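You operate a simulated robot arm through the tools that you are given. There is no shell and no other tool.

You are at the controls of a simulated robot arm. One attempt, no reset.

Task
Put the power back on: main, then earth, then pump and dryer.
Fine: each of those toggles ends up; shut the cabinet after. Leave the other toggles, switches and plugs alone. Work with dry hands and keep fingers out of the door.

It is judged by the outcome, as a careful person would: the job done as asked, and still so three seconds after it is handed in. It fails if anything else is knocked over, pushed out of place, dropped, spilled or broken.

Robot
A 7-joint arm with a two-finger parallel gripper, fixed in place. Base frame: the origin is on the floor under the middle of its stand, x ahead of it, y to its left, z up. Lengths are in m, angles in degrees, forces in N, time in s.
It reaches about 1.247 m from its shoulder. Its first joint turns from -132.0 to 132.0 degrees. Payload 3.91 kg.
Tool frame: the origin (TCP) lies between the finger pads and is the grasp point; the fingertips stand 0.03 m ahead of it; z points along the fingers, y is the line along which they close. The gripper opens to 0.11 m. The fingers are 0.02 m wide and 0.01 m thick; the gripper's body (0.048 by 0.112 m) begins 0.055 m behind the TCP.
Orientation is that of the tool frame in the base frame, as a unit quaternion [x, y, z, w]. With the fingers straight down and closing along the base's y, the tool's x points along the base's -x, its y along +y and its z along -z.

Tools
- The arm moves only by the tool arm_command. Its argument "rows" is a list that holds one entry, the list of rows, each a list of 7 numbers: the gripper command, from -1 (fully open) to 1 (shut), values between in proportion, then the shift along the tool's x, y, z in units of 150 mm (1.0 is 150 mm), then the turn, a rotation vector about the tool's x, y, z in units of 120 degrees (1.0 is 120 degrees). In form: [[[hand, dx, dy, dz, wx, wy, wz], ...]]. A call has 1 to 20 rows; each row is the pose to reach, as a shift and turn from the pose commanded when the call began, along the tool's axes at that moment. A call with a number of a shift or a turn outside -1 to 1 is refused whole. A row lasts 0.2 s, in which the tool goes at most 0.05 m and 8.6 degrees; a call with a longer step from one row to the next is refused whole, and so is a gripper value outside its range. A pose out of reach is approached as far as the arm can. The call stops where the force on the tool passes 70 N (or 10 N more than at its start, if that is more) or the arm is blocked; 0.2 s more then pass. Each finger travels about 0.108 m/s and halts on what it meets, pressing with about 41 N; the grip force reading is that of the motor and also rises with nothing between the fingers. The clock runs only during rows and for 0.2 s after the last one: add rows that repeat a pose to give the fingers time. It gives the time, the measured TCP pose, the force on the tool (base axes), the opening and the grip force at its end, in the units of the frame above (readings bear some noise), with the torque about the TCP (base axes, N m) and any sound that the robot's microphone picked up, and new pictures: "pictures" is both (left out), scene, wrist or none.
- Cameras (640 x 400 px; columns grow to the right, rows downward): "scene" is fixed at [0.049, 0.5, 1.9262]; the picture's right is [-0.75, -0.66, 0.00], its down [-0.49, 0.55, -0.68] and it looks along [0.45, -0.51, -0.74] (base axes); focal length 280 px, centre (320, 200). "wrist" rides on the gripper at [0.072, 0.017, -0.103] in the tool frame; the picture's right is [-0.23, 0.97, 0.00], its down [-0.76, -0.18, -0.62] and it looks along [-0.61, -0.14, 0.78] (tool axes); focal length 222 px, centre (320, 200). There is no depth. A picture from a camera that has moved, and an enlarged one, comes with that camera's place and axes in the base frame and with its lens.
- close_up(camera, box): a new picture of the part [left, top, right, bottom] of that camera's present view, enlarged. The clock stands still meanwhile.
- close_job(): hands the job in; it is judged then, once.

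Nothing tells you positions but the pictures and the camera data. Unless the task says otherwise, let go and move clear before handing in.

The tools are called after "Call:" as name(argument=value, ...) on one line, values as JSON. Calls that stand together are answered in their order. arm_command: Moves the arm, as the interface text tells. Its arguments: {"type":"object","properties":{"rows":{"type":"array","items":{"type":"array","items":{"type":"array","items":{"type":"number"}}}},"pictures":{"type":"string","enum":["both","scene","wrist","none"]}},"required":["rows"]} The other tools are called the same way: close_up (camera, box) takes an enlarged picture of a part of a camera's view; close_job () hands the job in.

At the start:

```text
time: 0.0
tcp_pos: [0.5392, -0.1061, 1.4634]
tcp_rot: [-0.001, 1.0, 0.0, 0.0]
wrist_force: [-0.3, -0.5, 0.6]
torque: [0.03, 0.0, 0.02]
width: 0.1101
gripper_force: 0.1
```

scene: 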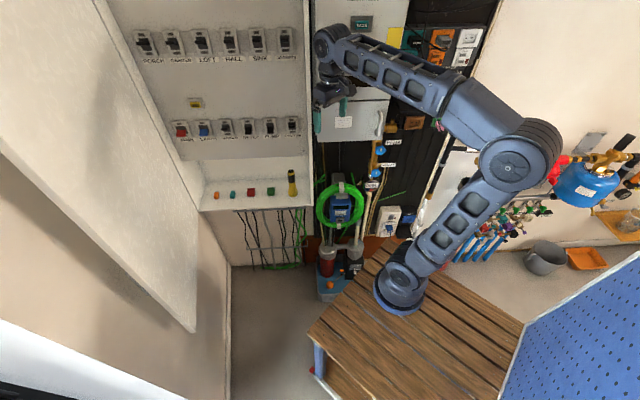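
wrist: 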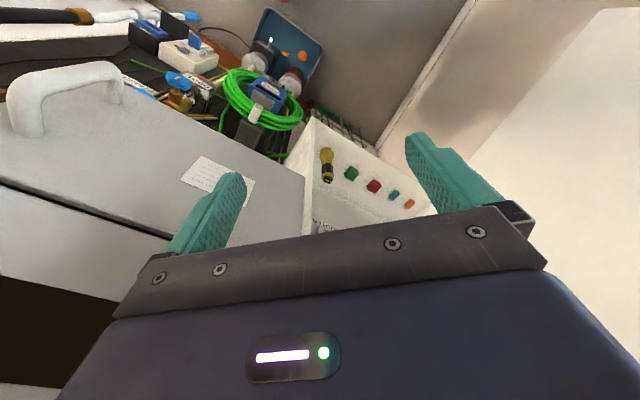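

I see an open cabinet with two rows of toggles on the left of the scene picture, its door hanging open, and the arm in front of a second cabinet. I'll look closer at the toggles and labels before moving.

Call:
close_up(camera="scene", box=[160, 85, 310, 210])

Call:
close_up(camera="scene", box=[110, 0, 310, 90])

Call:
close_up(camera="scene", box=[0, 0, 320, 400])

Call:
close_up(camera="scene", box=[300, 0, 500, 130])

```text
3.20 times, centred on (235, 148) of scene
camera zoom: at [0.049, 0.5, 1.9262], right [-0.75, -0.66, 0.0], down [-0.49, 0.55, -0.68], along [0.45, -0.51, -0.74], focal length 895 px, centre (592, 368)
```

zoom: 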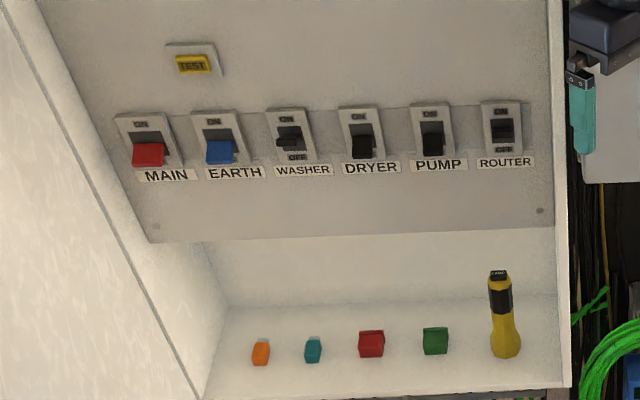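

```text
3.20 times, centred on (210, 45) of scene
camera zoom: at [0.049, 0.5, 1.9262], right [-0.75, -0.66, 0.0], down [-0.49, 0.55, -0.68], along [0.45, -0.51, -0.74], focal length 895 px, centre (672, 696)
```

zoom: 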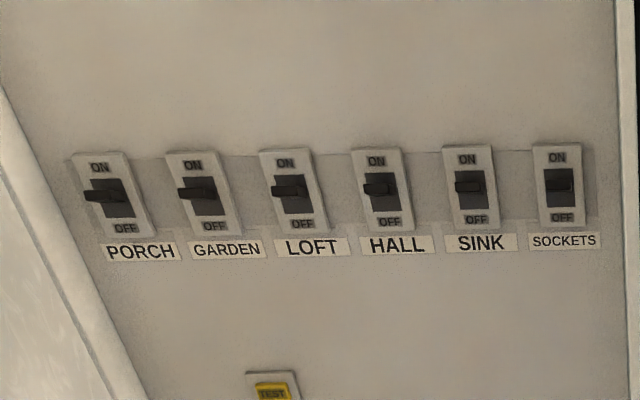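

```text
1.00 times, centred on (160, 200) of scene (not enlarged: the box is as wide or as high as the picture)
camera zoom: at [0.049, 0.5, 1.9262], right [-0.75, -0.66, 0.0], down [-0.49, 0.55, -0.68], along [0.45, -0.51, -0.74], focal length 280 px, centre (480, 200)
```

zoom: 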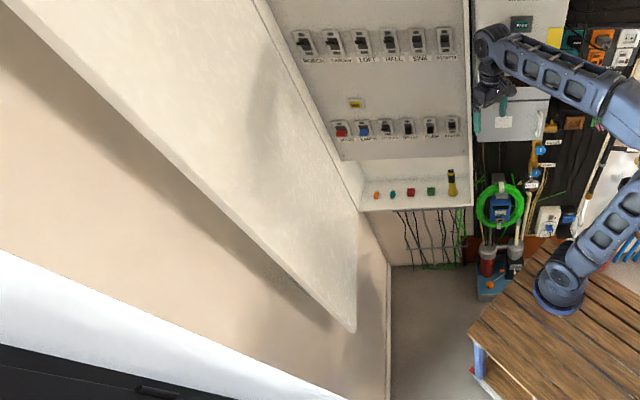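

```text
3.08 times, centred on (400, 65) of scene
camera zoom: at [0.049, 0.5, 1.9262], right [-0.75, -0.66, 0.0], down [-0.49, 0.55, -0.68], along [0.45, -0.51, -0.74], focal length 861 px, centre (74, 615)
```

zoom: 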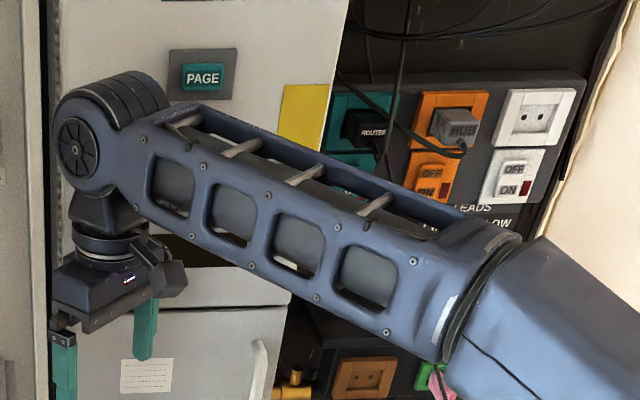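

The task toggles (MAIN, EARTH, DRYER, PUMP) are in the lower row and all look down. By triangulating the ledge objects, I put the cabinet front roughly 0.57 m out along (0.69,-0.72), with the door standing open on its left. I'll back away to the left and turn the wrist camera towards the panel to measure it.

Call:
arm_command(rows=[[[-1, -0.05, 0.167, 0, 0, 0, 0.06], [-1, -0.1, 0.333, 0, 0, 0, 0.12], [-1, -0.15, 0.5, 0, 0, 0, 0.18], [-1, -0.2, 0.667, 0, 0, 0, 0.24], [-1, -0.25, 0.833, 0, 0, 0, 0.31], [-1, -0.3, 1.0, 0, 0, 0, 0.375], [-1, -0.3, 1.0, 0, 0, 0, 0.375]]], pictures="both")

```text
time: 1.6
tcp_pos: [0.5837, 0.0432, 1.462]
tcp_rot: [0.383, 0.924, 0.0, 0.0]
wrist_force: [0.1, 0.0, 0.0]
torque: [0.01, 0.0, -0.02]
width: 0.1099
gripper_force: 0.1
camera wrist: at [0.544, 0.1066, 1.5661], right [0.85, 0.53, 0.0], down [0.41, -0.66, 0.62], along [0.33, -0.53, -0.78], focal length 222 px, centre (320, 200)
```

scene: 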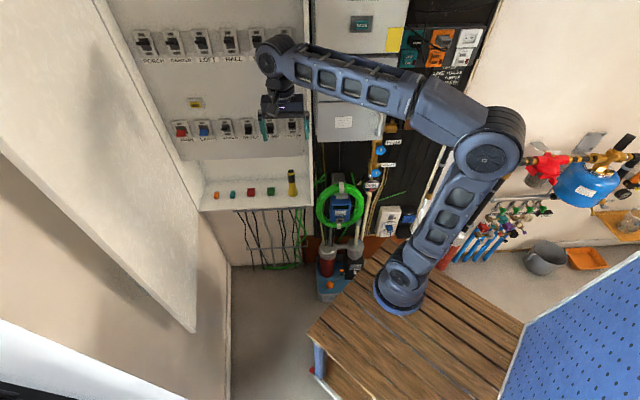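
wrist: 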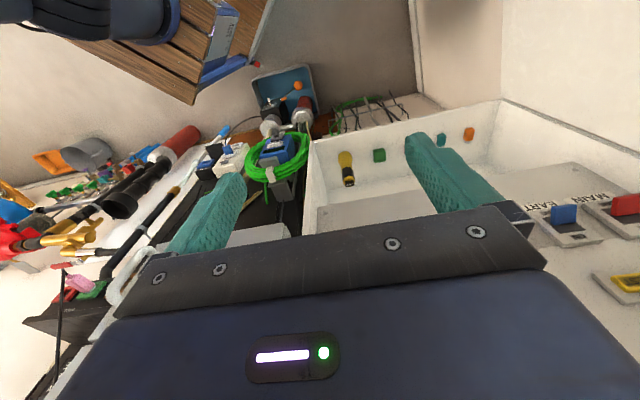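

By stereo the MAIN lever is near (1.04, 0.17, 1.31) and EARTH near (0.98, 0.11, 1.31), 84 mm apart, so the panel faces along a 45° direction. I'll tilt the wrist up and slide left for a square view of the whole panel.

Call:
arm_command(rows=[[[-1, 0.03, 0.143, 0, 0, -0.06, 0], [-1, 0.06, 0.286, 0, 0, -0.12, 0], [-1, 0.09, 0.428, 0, 0, -0.18, 0], [-1, 0.12, 0.571, 0, 0, -0.24, 0], [-1, 0.15, 0.714, 0, 0, -0.3, 0], [-1, 0.17, 0.857, 0, 0, -0.36, 0], [-1, 0.2, 1.0, 0, 0, -0.43, 0], [-1, 0.2, 1.0, 0, 0, -0.43, 0]]], pictures="both")

```text
time: 3.4
tcp_pos: [0.6686, 0.1709, 1.4629]
tcp_rot: [0.343, 0.832, -0.165, 0.404]
wrist_force: [0.2, 0.5, 0.1]
torque: [-0.01, 0.01, -0.01]
width: 0.1101
gripper_force: 0.1
camera wrist: at [0.5915, 0.271, 1.4701], right [0.79, 0.59, 0.18], down [-0.14, -0.11, 0.98], along [0.6, -0.8, -0.01], focal length 222 px, centre (320, 200)
```

scene: 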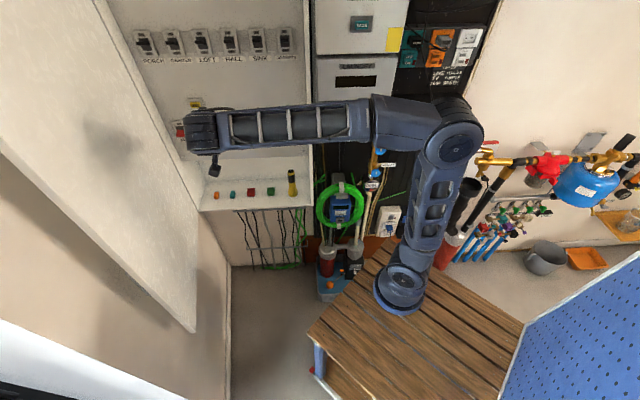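
wrist: 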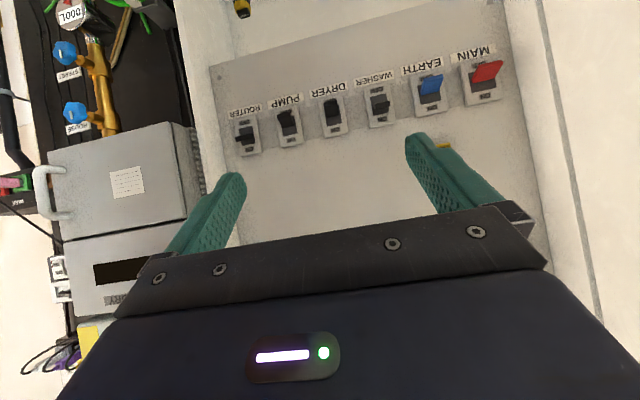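

The wrist camera now sees the lower row upside down: MAIN, EARTH, WASHER, DRYER, PUMP and ROUTER. I'll enlarge it to read lever states and shapes.

Call:
close_up(camera="wrist", box=[380, 20, 540, 120])

Call:
close_up(camera="wrist", box=[220, 70, 380, 170])

Call:
close_up(camera="scene", box=[0, 100, 320, 400])

```text
4.00 times, centred on (460, 70) of wrist
camera zoom: at [0.5915, 0.271, 1.4701], right [0.79, 0.59, 0.18], down [-0.14, -0.11, 0.98], along [0.6, -0.8, -0.01], focal length 888 px, centre (-240, 720)
```

zoom: 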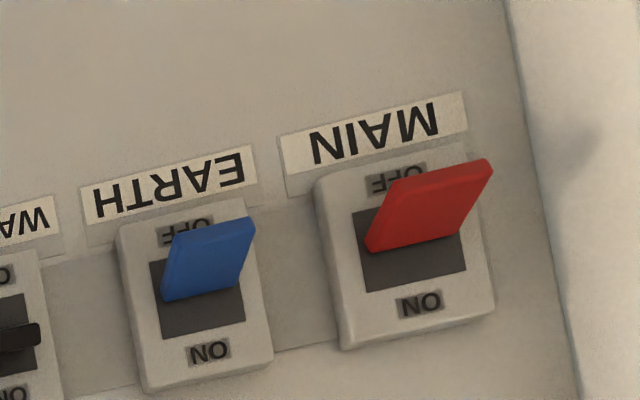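

```text
4.00 times, centred on (300, 120) of wrist
camera zoom: at [0.5915, 0.271, 1.4701], right [0.79, 0.59, 0.18], down [-0.14, -0.11, 0.98], along [0.6, -0.8, -0.01], focal length 888 px, centre (400, 520)
```

zoom: 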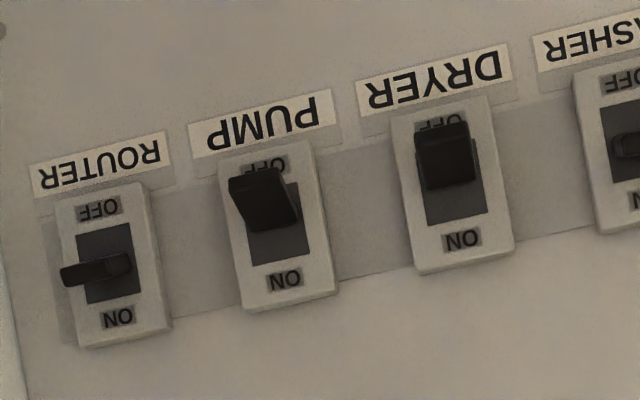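

```text
1.33 times, centred on (160, 250) of scene
camera zoom: at [0.049, 0.5, 1.9262], right [-0.75, -0.66, 0.0], down [-0.49, 0.55, -0.68], along [0.45, -0.51, -0.74], focal length 373 px, centre (533, 133)
```

zoom: 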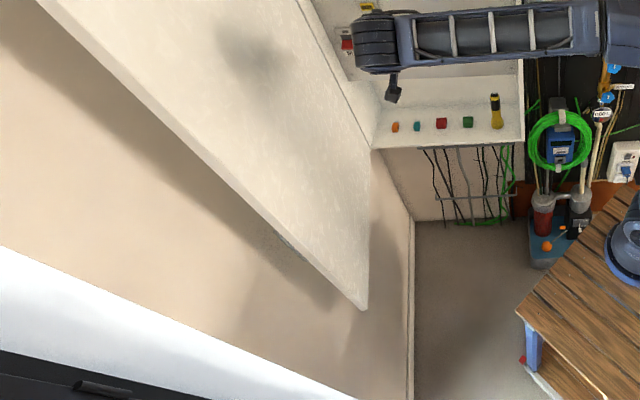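

The levers read clearly: MAIN, EARTH, DRYER and PUMP tilt down, WASHER and ROUTER tilt up. The switch plates sit about 0.65 m out along the panel normal at z about 1.315, and lever tips at z about 1.30. I'll check the hinge, the door's free edge and whatever shows behind the door.

Call:
close_up(camera="scene", box=[90, 180, 250, 280])

Call:
close_up(camera="scene", box=[100, 240, 260, 340])

Call:
close_up(camera="scene", box=[0, 0, 160, 100])

Call:
close_up(camera="scene", box=[0, 120, 160, 220])

Call:
close_up(camera="wrist", box=[480, 0, 640, 100])

```text
4.00 times, centred on (170, 230) of scene
camera zoom: at [0.049, 0.5, 1.9262], right [-0.75, -0.66, 0.0], down [-0.49, 0.55, -0.68], along [0.45, -0.51, -0.74], focal length 1119 px, centre (920, 80)
```

zoom: 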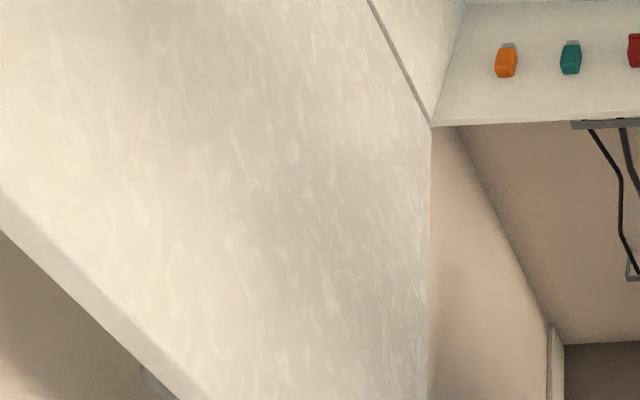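

```text
4.00 times, centred on (180, 290) of scene
camera zoom: at [0.049, 0.5, 1.9262], right [-0.75, -0.66, 0.0], down [-0.49, 0.55, -0.68], along [0.45, -0.51, -0.74], focal length 1119 px, centre (880, -160)
```

zoom: 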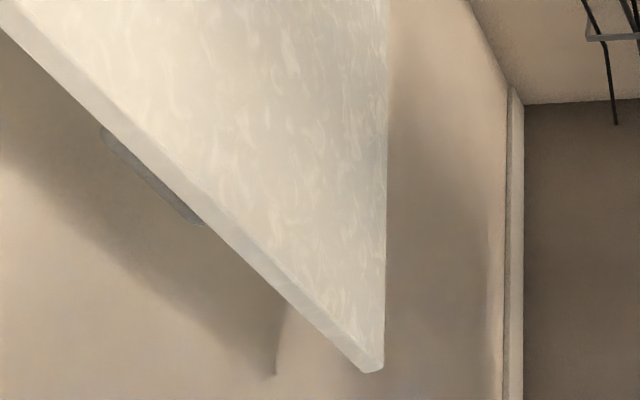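

```text
4.00 times, centred on (80, 50) of scene
camera zoom: at [0.049, 0.5, 1.9262], right [-0.75, -0.66, 0.0], down [-0.49, 0.55, -0.68], along [0.45, -0.51, -0.74], focal length 1119 px, centre (1280, 800)
```

zoom: 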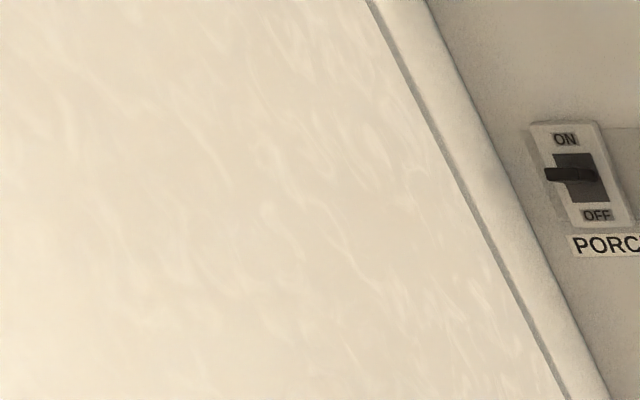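

```text
4.00 times, centred on (80, 170) of scene
camera zoom: at [0.049, 0.5, 1.9262], right [-0.75, -0.66, 0.0], down [-0.49, 0.55, -0.68], along [0.45, -0.51, -0.74], focal length 1119 px, centre (1280, 320)
```

zoom: 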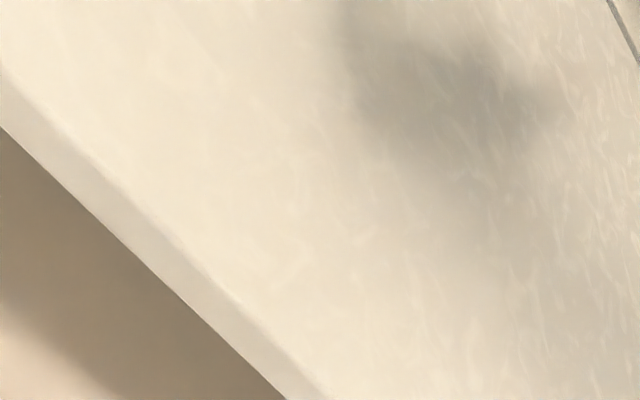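

```text
4.00 times, centred on (560, 50) of wrist
camera zoom: at [0.5915, 0.271, 1.4701], right [0.79, 0.59, 0.18], down [-0.14, -0.11, 0.98], along [0.6, -0.8, -0.01], focal length 888 px, centre (-640, 800)
```

zoom: 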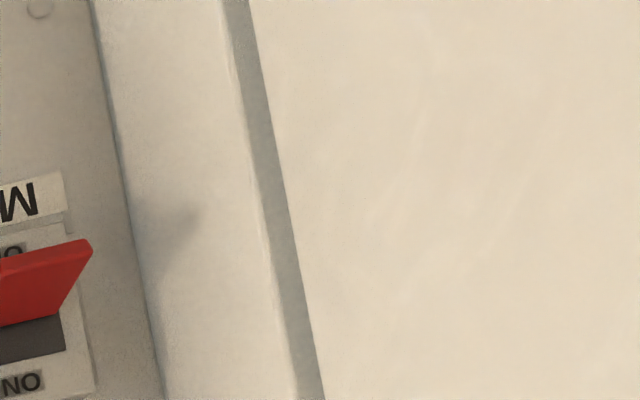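

There is a grey handle on the door's outer face near its free edge, and the door stands about 78° open, with its free edge around 0.04 m out and 0.80 m left. I'll close the fingers and level the tool, keeping clear of the panel.

Call:
arm_command(rows=[[[0, 0.2, 0, 0, 0, -0.064, 0], [1, 0.4, 0, 0, 0, -0.128, 0], [1, 0.6, 0, 0, 0, -0.192, 0], [1, 0.8, 0, 0, 0, -0.256, 0], [1, 1.0, 0, 0, 0, -0.32, 0], [1, 1.0, 0, 0, 0, -0.32, 0]]], pictures="both")

```text
time: 4.8
tcp_pos: [0.6037, 0.2375, 1.3464]
tcp_rot: [0.27, 0.653, -0.27, 0.654]
wrist_force: [1.0, -0.2, -0.7]
torque: [0.03, 0.05, 0.02]
width: 0.0
gripper_force: 37.9
camera wrist: at [0.5421, 0.3221, 1.2726], right [0.69, 0.69, 0.23], down [-0.57, 0.32, 0.76], along [0.45, -0.65, 0.61], focal length 222 px, centre (320, 200)
```

scene: 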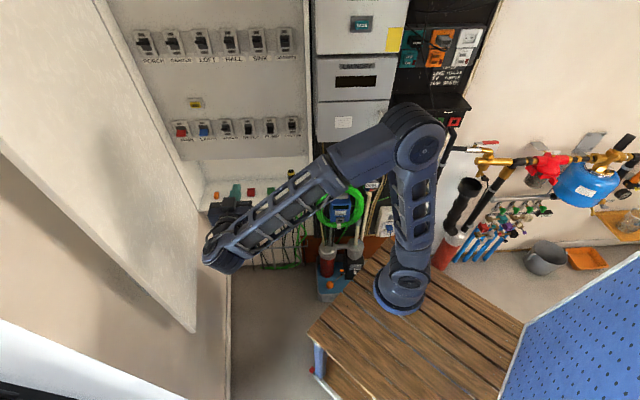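
wrist: 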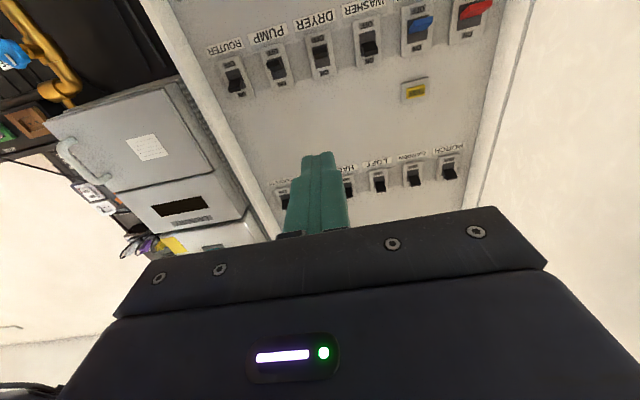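

The tool is level and pointing at the panel with fingers shut. I'll swing its heading 30° left so the gripper stays clear of the door, and move closer to MAIN, below lever height.

Call:
arm_command(rows=[[[1, 0.08, 0.16, 0.16, -0.05, 0, 0], [1, 0.16, 0.32, 0.32, -0.1, 0, 0], [1, 0.24, 0.48, 0.48, -0.15, 0, 0], [1, 0.32, 0.64, 0.64, -0.2, 0, 0], [1, 0.4, 0.8, 0.8, -0.25, 0, 0], [1, 0.4, 0.8, 0.8, -0.25, 0, 0]]], pictures="both")

```text
time: 6.2
tcp_pos: [0.7728, 0.2406, 1.2826]
tcp_rot: [0.09, 0.701, -0.091, 0.701]
wrist_force: [-0.9, 0.0, 0.6]
torque: [-0.01, -0.02, -0.01]
width: 0.0
gripper_force: 36.8
camera wrist: at [0.6773, 0.2826, 1.2095], right [0.25, 0.94, 0.23], down [-0.65, -0.01, 0.76], along [0.72, -0.34, 0.61], focal length 222 px, centre (320, 200)
```

scene: 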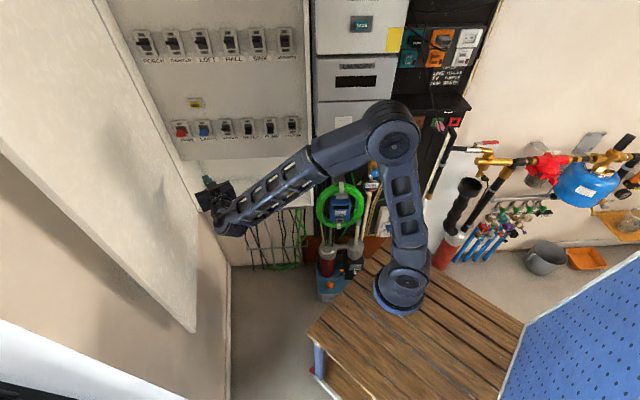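
wrist: 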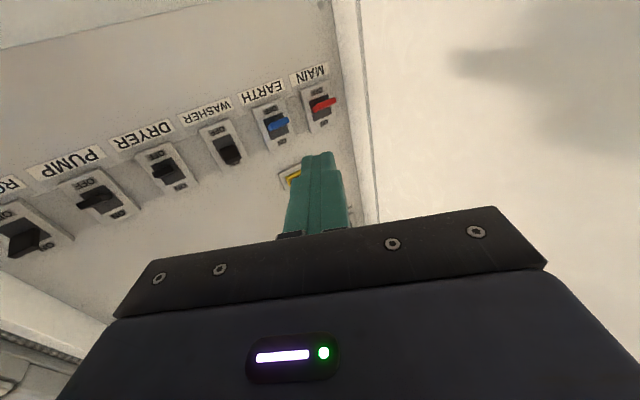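

MAIN and EARTH are now ahead of the fingertips. I'll enlarge the view to fix the lever geometry from this second angle.

Call:
close_up(camera="wrist", box=[240, 60, 400, 160])

Call:
close_up(camera="scene", box=[160, 110, 260, 210])

```text
4.00 times, centred on (320, 110) of wrist
camera zoom: at [0.6773, 0.2826, 1.2095], right [0.25, 0.94, 0.23], down [-0.65, -0.01, 0.76], along [0.72, -0.34, 0.61], focal length 888 px, centre (320, 560)
```

zoom: 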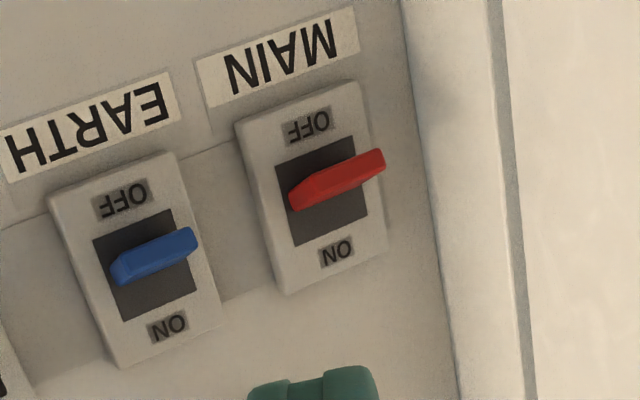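

```text
4.00 times, centred on (210, 160) of scene
camera zoom: at [0.049, 0.5, 1.9262], right [-0.75, -0.66, 0.0], down [-0.49, 0.55, -0.68], along [0.45, -0.51, -0.74], focal length 1119 px, centre (760, 360)
```

zoom: 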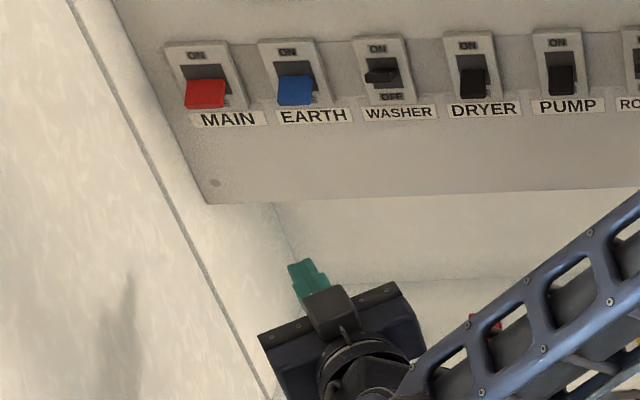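

Two wrist views put the MAIN lever's tip at roughly 0.605 out, 0.855 left, z about 1.308, on a plate centred near z 1.32. I'll advance straight ahead at z about 1.275, below the lever, and stop short to check.

Call:
arm_command(rows=[[[1, 0.05, 0, 0.2, 0, 0, 0], [1, 0.05, 0, 0.45, 0, 0, 0], [1, 0.05, 0, 0.7, 0, 0, 0], [1, 0.05, 0, 0.9, 0, 0, 0], [1, 0.05, 0, 1.0, 0, 0, 0], [1, 0.05, 0, 1.0, 0, 0, 0]]], pictures="both")

Call:
close_up(camera="wrist", box=[220, 40, 420, 165])

Call:
close_up(camera="scene", box=[150, 100, 250, 200])

```text
time: 7.6
tcp_pos: [0.9169, 0.1989, 1.2784]
tcp_rot: [0.091, 0.701, -0.091, 0.701]
wrist_force: [-0.1, 0.3, 0.1]
torque: [0.01, 0.0, 0.01]
width: 0.0
gripper_force: 37.5
camera wrist: at [0.8213, 0.2408, 1.2062], right [0.25, 0.94, 0.23], down [-0.65, -0.01, 0.76], along [0.72, -0.34, 0.61], focal length 222 px, centre (320, 200)
```

scene: 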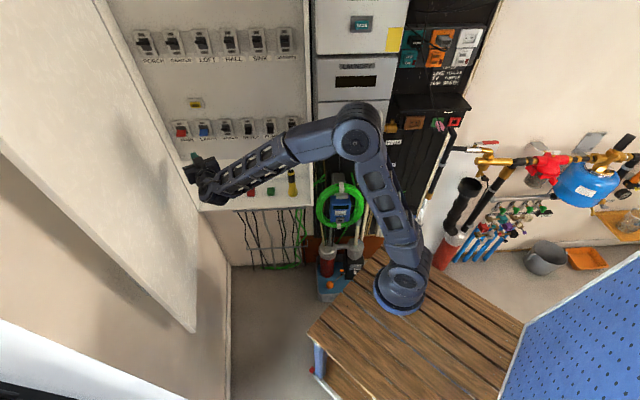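
wrist: 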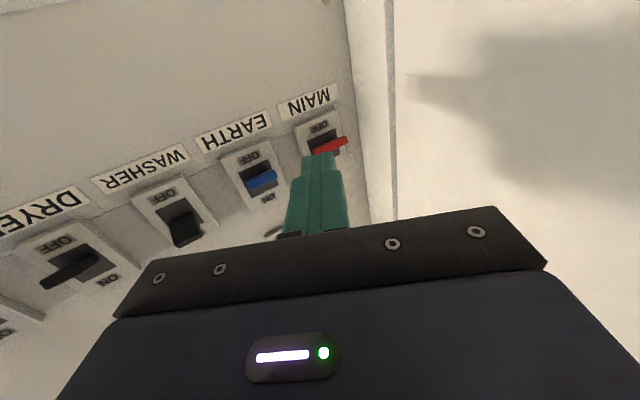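

```text
3.20 times, centred on (320, 102) of wrist
camera zoom: at [0.8213, 0.2408, 1.2062], right [0.25, 0.94, 0.23], down [-0.65, -0.01, 0.76], along [0.72, -0.34, 0.61], focal length 711 px, centre (320, 512)
```

zoom: 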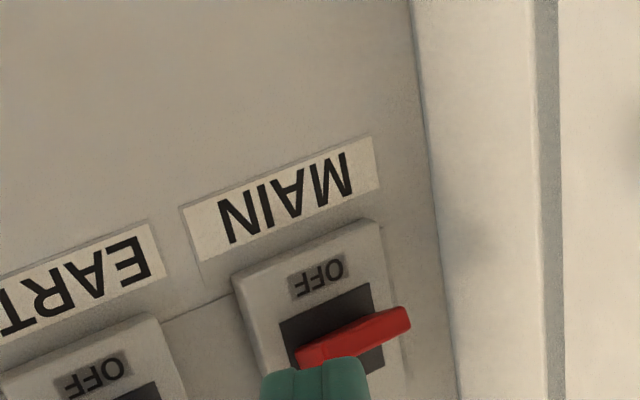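

```text
4.00 times, centred on (200, 150) of scene
camera zoom: at [0.049, 0.5, 1.9262], right [-0.75, -0.66, 0.0], down [-0.49, 0.55, -0.68], along [0.45, -0.51, -0.74], focal length 1119 px, centre (800, 400)
```

zoom: 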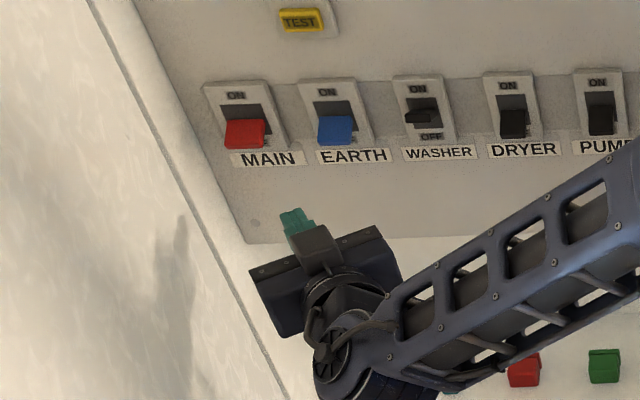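

The fingertips are now short of the MAIN lever and below it, with no contact. I'll go another 80 mm forward, slightly lower.

Call:
arm_command(rows=[[[1, 0.04, 0, 0.15, 0, 0, 0], [1, 0.04, 0, 0.3, 0, 0, 0], [1, 0.04, 0, 0.43, 0, 0, 0], [1, 0.04, 0, 0.53, 0, 0, 0], [1, 0.04, 0, 0.53, 0, 0, 0]]], pictures="both")

Call:
close_up(camera="wrist", box=[220, 100, 420, 225])

Call:
close_up(camera="scene", box=[150, 90, 250, 190])

```text
time: 8.8
tcp_pos: [0.9933, 0.1773, 1.2711]
tcp_rot: [0.091, 0.701, -0.092, 0.701]
wrist_force: [0.9, -0.8, 0.3]
torque: [-0.01, -0.01, -0.01]
width: 0.0
gripper_force: 37.3
camera wrist: at [0.8971, 0.2196, 1.1993], right [0.25, 0.94, 0.23], down [-0.65, -0.01, 0.76], along [0.72, -0.34, 0.61], focal length 222 px, centre (320, 200)
```

scene: 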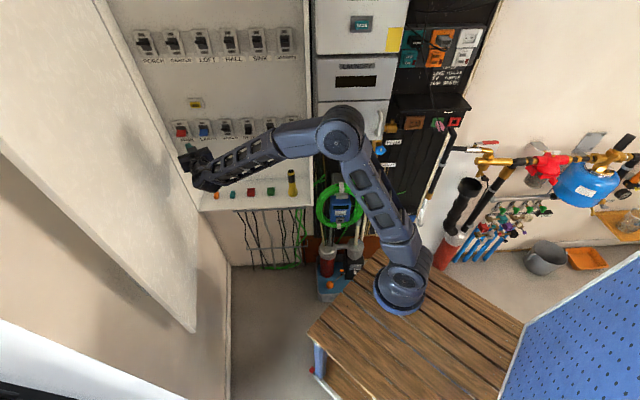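
wrist: 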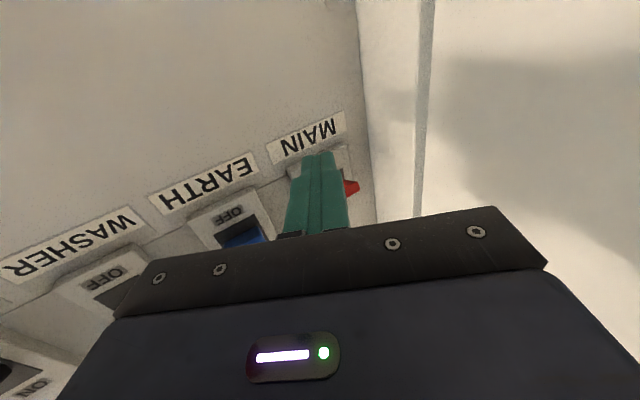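

```text
3.20 times, centred on (320, 162) of wrist
camera zoom: at [0.8971, 0.2196, 1.1993], right [0.25, 0.94, 0.23], down [-0.65, -0.01, 0.76], along [0.72, -0.34, 0.61], focal length 711 px, centre (320, 320)
```

zoom: 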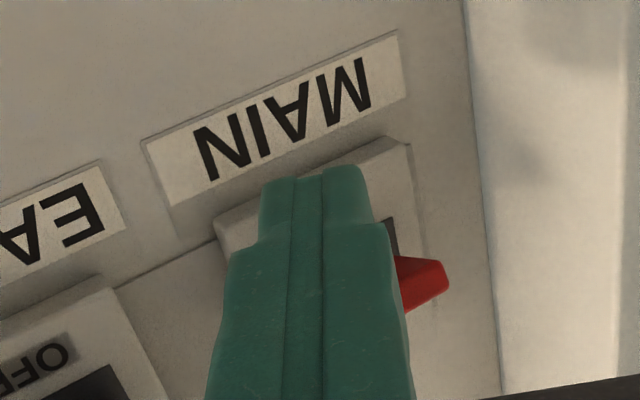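

```text
4.00 times, centred on (200, 140) of scene
camera zoom: at [0.049, 0.5, 1.9262], right [-0.75, -0.66, 0.0], down [-0.49, 0.55, -0.68], along [0.45, -0.51, -0.74], focal length 1119 px, centre (800, 440)
```

zoom: 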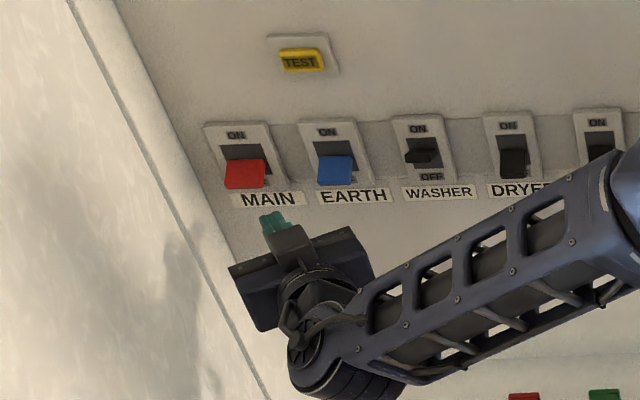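

The fingertip is just under the MAIN lever's front edge, at about z 1.27 against roughly 1.30 for the lever's underside. I'll push in 16 mm more and lift gently in small steps.

Call:
arm_command(rows=[[[1, 0, 0, 0.06, 0, 0, 0], [1, 0, 0, 0.107, 0, 0, 0], [1, -0.05, 0, 0.107, 0, 0, 0], [1, -0.1, 0, 0.107, 0, 0, 0], [1, -0.15, 0, 0.107, 0, 0, 0], [1, -0.2, 0, 0.107, 0, 0, 0]]], pictures="both")

Call:
close_up(camera="wrist", box=[220, 100, 420, 225])

Call:
close_up(camera="scene", box=[150, 90, 250, 190])

```text
time: 10.2
tcp_pos: [1.0092, 0.1719, 1.302]
tcp_rot: [0.092, 0.701, -0.092, 0.701]
wrist_force: [0.5, 0.1, 0.2]
torque: [0.02, 0.04, 0.01]
width: 0.0
gripper_force: 37.9
camera wrist: at [0.9138, 0.2148, 1.2291], right [0.25, 0.94, 0.23], down [-0.65, -0.01, 0.76], along [0.72, -0.34, 0.61], focal length 222 px, centre (320, 200)
```

scene: 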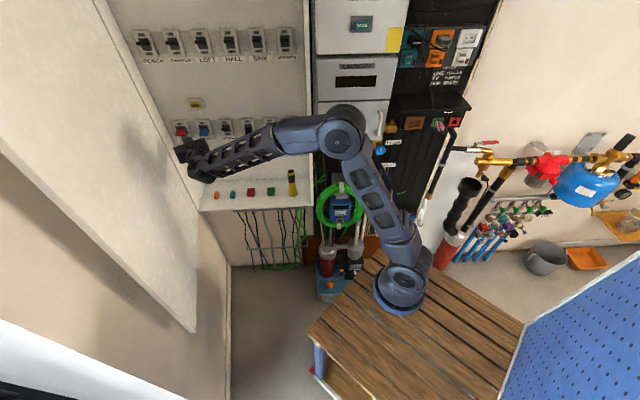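
wrist: 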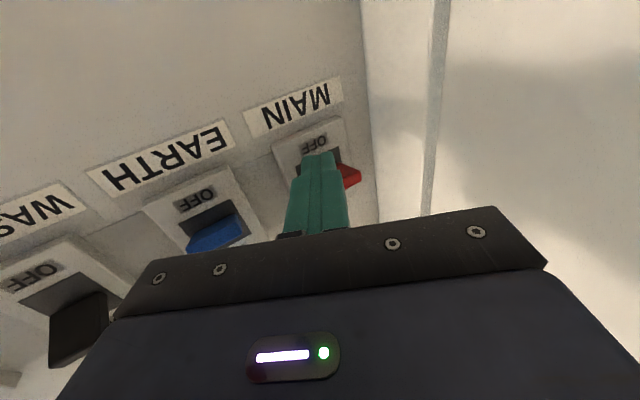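

```text
3.20 times, centred on (320, 162) of wrist
camera zoom: at [0.9138, 0.2148, 1.2291], right [0.25, 0.94, 0.23], down [-0.65, -0.01, 0.76], along [0.72, -0.34, 0.61], focal length 711 px, centre (320, 320)
```

zoom: 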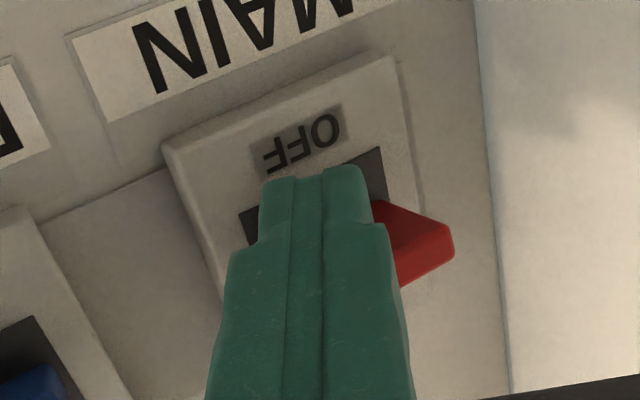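

```text
4.00 times, centred on (200, 140) of scene
camera zoom: at [0.049, 0.5, 1.9262], right [-0.75, -0.66, 0.0], down [-0.49, 0.55, -0.68], along [0.45, -0.51, -0.74], focal length 1119 px, centre (800, 440)
```

zoom: 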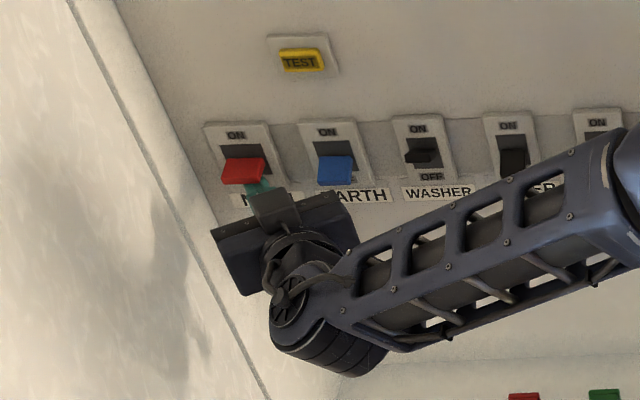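

The finger is under the MAIN lever and appears to have just started raising it, with almost no force. I'll keep lifting.

Call:
arm_command(rows=[[[1, -0.05, 0, 0, 0, 0, 0], [1, -0.1, 0, 0, 0, 0, 0], [1, -0.15, 0, 0, 0, 0, 0], [1, -0.15, 0, 0, 0, 0, 0]]], pictures="both")

Call:
close_up(camera="wrist", box=[220, 100, 420, 225])

Call:
close_up(camera="scene", box=[150, 90, 250, 190])

```text
time: 11.1
tcp_pos: [1.0083, 0.1722, 1.3114]
tcp_rot: [0.092, 0.707, -0.093, 0.695]
wrist_force: [-4.1, -0.8, -5.1]
torque: [0.07, 0.1, -0.09]
width: 0.0
gripper_force: 37.8
stopped in row 4: the force on the tool passed its limit at 75 N (the readings are from after the stop); the commanded pose is now the measured one
camera wrist: at [0.9113, 0.2153, 1.2411], right [0.26, 0.94, 0.22], down [-0.63, -0.01, 0.77], along [0.73, -0.34, 0.59], focal length 222 px, centre (320, 200)
```

scene: 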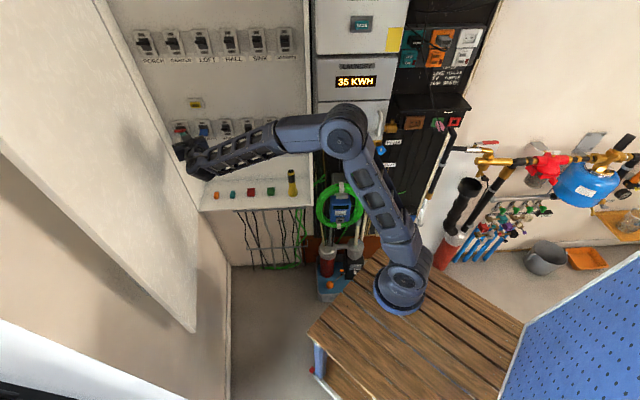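
wrist: 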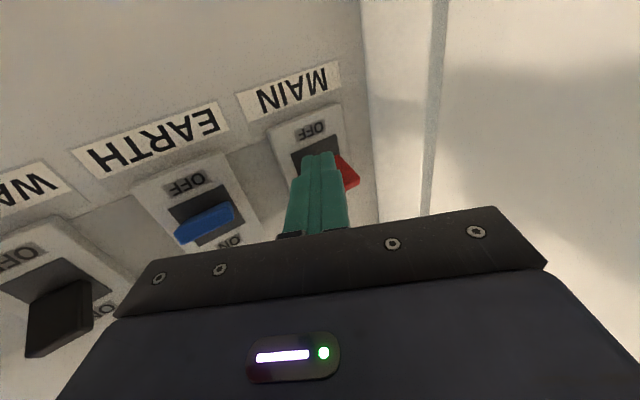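

```text
3.20 times, centred on (320, 162) of wrist
camera zoom: at [0.9113, 0.2153, 1.2411], right [0.26, 0.94, 0.22], down [-0.63, -0.01, 0.77], along [0.73, -0.34, 0.59], focal length 711 px, centre (320, 320)
```

zoom: 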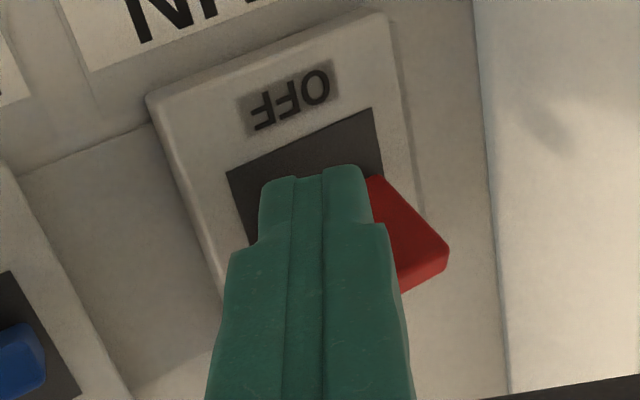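

```text
4.00 times, centred on (200, 140) of scene
camera zoom: at [0.049, 0.5, 1.9262], right [-0.75, -0.66, 0.0], down [-0.49, 0.55, -0.68], along [0.45, -0.51, -0.74], focal length 1119 px, centre (800, 440)
```

zoom: 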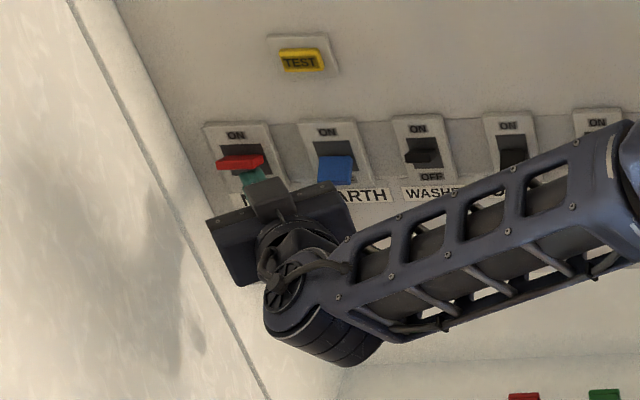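

MAIN is up: the meter lit up with "35 KWH" and the red lever sits at its upper stop. I'll ease off downward a few mm, back straight out and check it stays up.

Call:
arm_command(rows=[[[1, 0.03, 0, 0, 0, 0, 0], [1, 0.03, 0, -0.15, 0, 0, 0], [1, 0.03, 0, -0.35, 0, 0, 0], [1, 0.03, 0, -0.55, 0, -0.008, 0], [1, 0.03, 0, -0.7, 0, -0.008, 0], [1, 0.03, 0, -0.7, 0, -0.008, 0]]], pictures="both")

Call:
close_up(camera="wrist", box=[220, 60, 420, 185])

Call:
close_up(camera="scene", box=[150, 90, 310, 190])

```text
time: 12.5
tcp_pos: [0.9059, 0.1995, 1.309]
tcp_rot: [0.091, 0.701, -0.095, 0.701]
wrist_force: [-0.4, 0.3, 0.3]
torque: [-0.01, -0.02, 0.01]
width: 0.0
gripper_force: 37.9
camera wrist: at [0.8108, 0.2416, 1.2371], right [0.25, 0.94, 0.22], down [-0.65, -0.01, 0.76], along [0.72, -0.34, 0.61], focal length 222 px, centre (320, 200)
```

scene: 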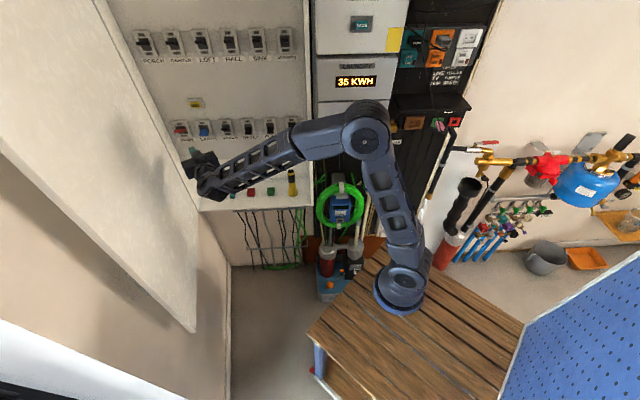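
wrist: 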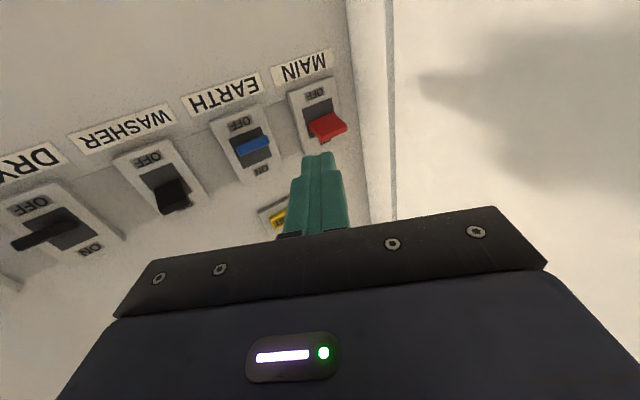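

```text
3.20 times, centred on (320, 122) of wrist
camera zoom: at [0.8108, 0.2416, 1.2371], right [0.25, 0.94, 0.22], down [-0.65, -0.01, 0.76], along [0.72, -0.34, 0.61], focal length 711 px, centre (320, 448)
```

zoom: 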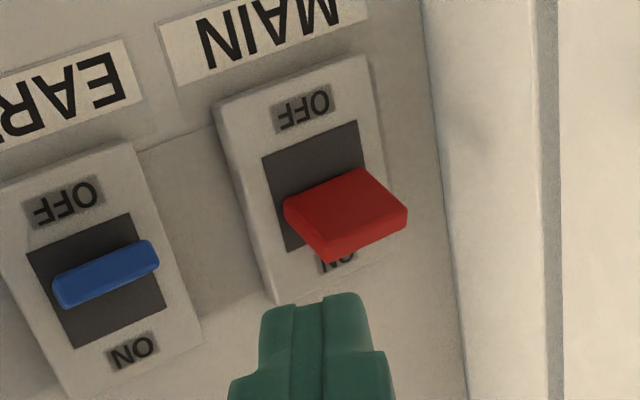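

```text
4.00 times, centred on (230, 140) of scene
camera zoom: at [0.049, 0.5, 1.9262], right [-0.75, -0.66, 0.0], down [-0.49, 0.55, -0.68], along [0.45, -0.51, -0.74], focal length 1119 px, centre (680, 440)
```

zoom: 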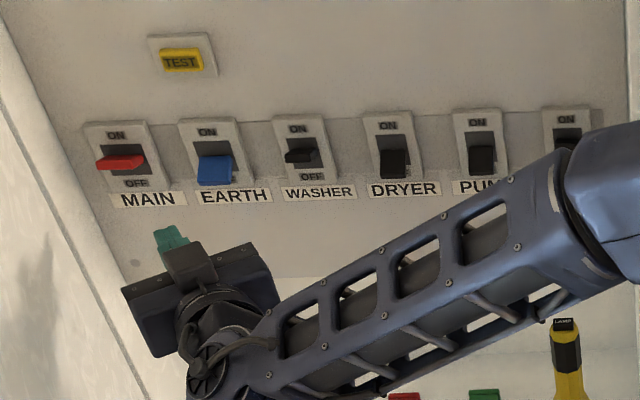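

MAIN stays up on its own. EARTH is next: I'll drop below lever height and shift sideways 85 mm while still clear of the levers.

Call:
arm_command(rows=[[[1, 0.12, -0.05, 0, 0, 0, 0], [1, 0.247, -0.16, 0, 0, 0, 0], [1, 0.247, -0.33, 0, 0, 0, 0], [1, 0.247, -0.489, 0, 0, 0, 0], [1, 0.247, -0.489, 0, 0, 0, 0]]], pictures="wrist")

Call:
close_up(camera="wrist", box=[220, 60, 420, 185])

Call:
close_up(camera="scene", box=[150, 90, 310, 190])

```text
time: 13.7
tcp_pos: [0.887, 0.1283, 1.2731]
tcp_rot: [0.09, 0.701, -0.095, 0.701]
wrist_force: [-0.3, 0.9, -0.1]
torque: [0.0, 0.01, -0.03]
width: 0.0
gripper_force: 37.7
camera wrist: at [0.792, 0.1705, 1.2], right [0.25, 0.94, 0.22], down [-0.65, -0.01, 0.76], along [0.72, -0.34, 0.61], focal length 222 px, centre (320, 200)
```

wrist: 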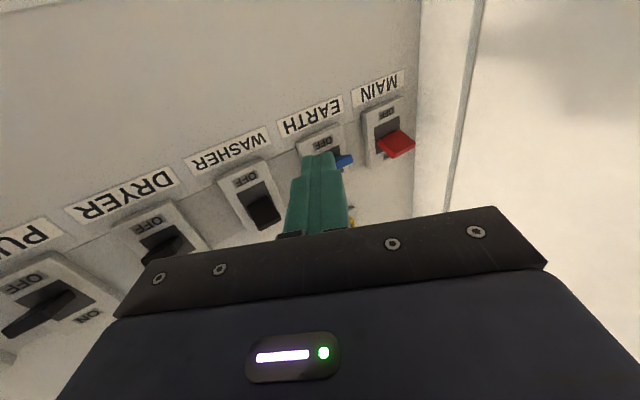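

```text
3.20 times, centred on (320, 122) of wrist
camera zoom: at [0.792, 0.1705, 1.2], right [0.25, 0.94, 0.22], down [-0.65, -0.01, 0.76], along [0.72, -0.34, 0.61], focal length 711 px, centre (320, 448)
```

zoom: 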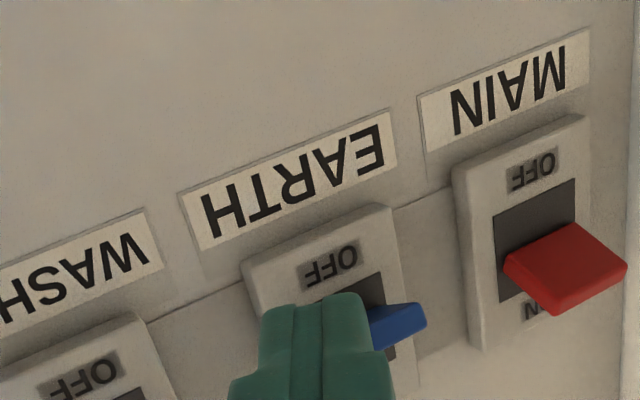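

```text
4.00 times, centred on (230, 140) of scene
camera zoom: at [0.049, 0.5, 1.9262], right [-0.75, -0.66, 0.0], down [-0.49, 0.55, -0.68], along [0.45, -0.51, -0.74], focal length 1119 px, centre (680, 440)
```

zoom: 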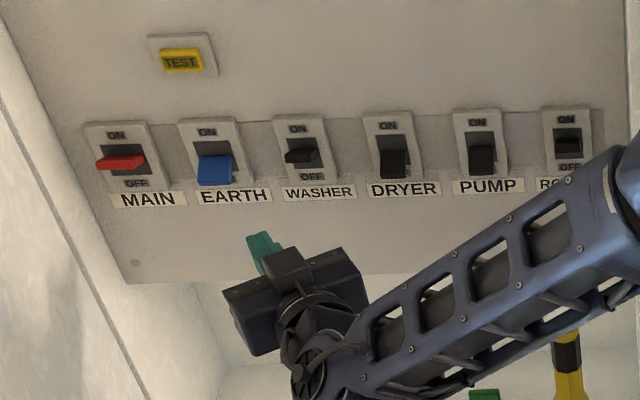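

The finger is in front of and below EARTH. I'll move in 64 mm under the blue lever and then lift, slowing near the top.

Call:
arm_command(rows=[[[1, 0, 0, 0.15, 0, 0, 0], [1, 0, 0, 0.3, 0, 0, 0], [1, 0, 0, 0.43, 0, 0, 0], [1, 0, 0, 0.43, 0, 0, 0], [1, -0.06, 0, 0.43, 0, 0, 0], [1, -0.12, 0, 0.43, 0, 0, 0], [1, -0.18, 0, 0.43, 0, 0, 0], [1, -0.22, 0, 0.43, 0, 0, 0], [1, -0.22, 0, 0.43, 0, 0, 0]]], pictures="both")

Call:
close_up(camera="wrist", box=[220, 100, 420, 225])

Call:
close_up(camera="scene", box=[150, 90, 310, 190])

```text
time: 15.7
tcp_pos: [0.9489, 0.1091, 1.3063]
tcp_rot: [0.09, 0.701, -0.094, 0.701]
wrist_force: [0.4, 0.1, 0.1]
torque: [0.05, -0.01, -0.01]
width: 0.0002
gripper_force: 37.0
camera wrist: at [0.8543, 0.1531, 1.2335], right [0.25, 0.94, 0.22], down [-0.65, -0.01, 0.76], along [0.72, -0.34, 0.61], focal length 222 px, centre (320, 200)
```

scene: 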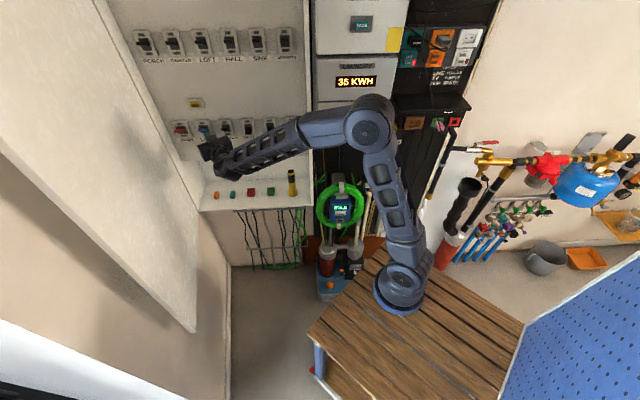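
wrist: 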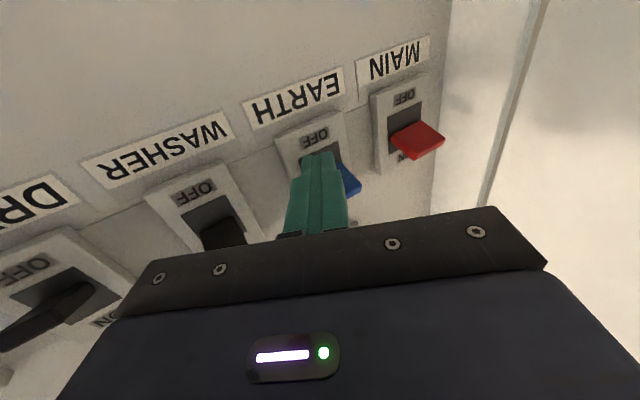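

```text
3.20 times, centred on (320, 162) of wrist
camera zoom: at [0.8543, 0.1531, 1.2335], right [0.25, 0.94, 0.22], down [-0.65, -0.01, 0.76], along [0.72, -0.34, 0.61], focal length 711 px, centre (320, 320)
```

zoom: 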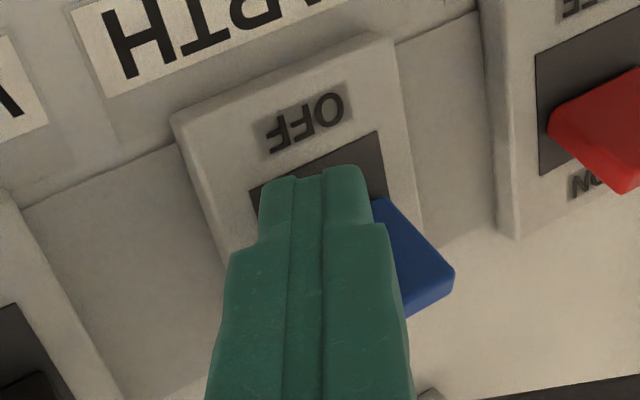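

```text
4.00 times, centred on (230, 140) of scene
camera zoom: at [0.049, 0.5, 1.9262], right [-0.75, -0.66, 0.0], down [-0.49, 0.55, -0.68], along [0.45, -0.51, -0.74], focal length 1119 px, centre (680, 440)
```

zoom: 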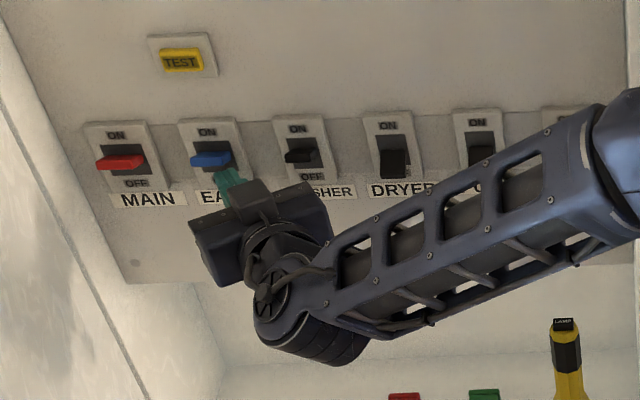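

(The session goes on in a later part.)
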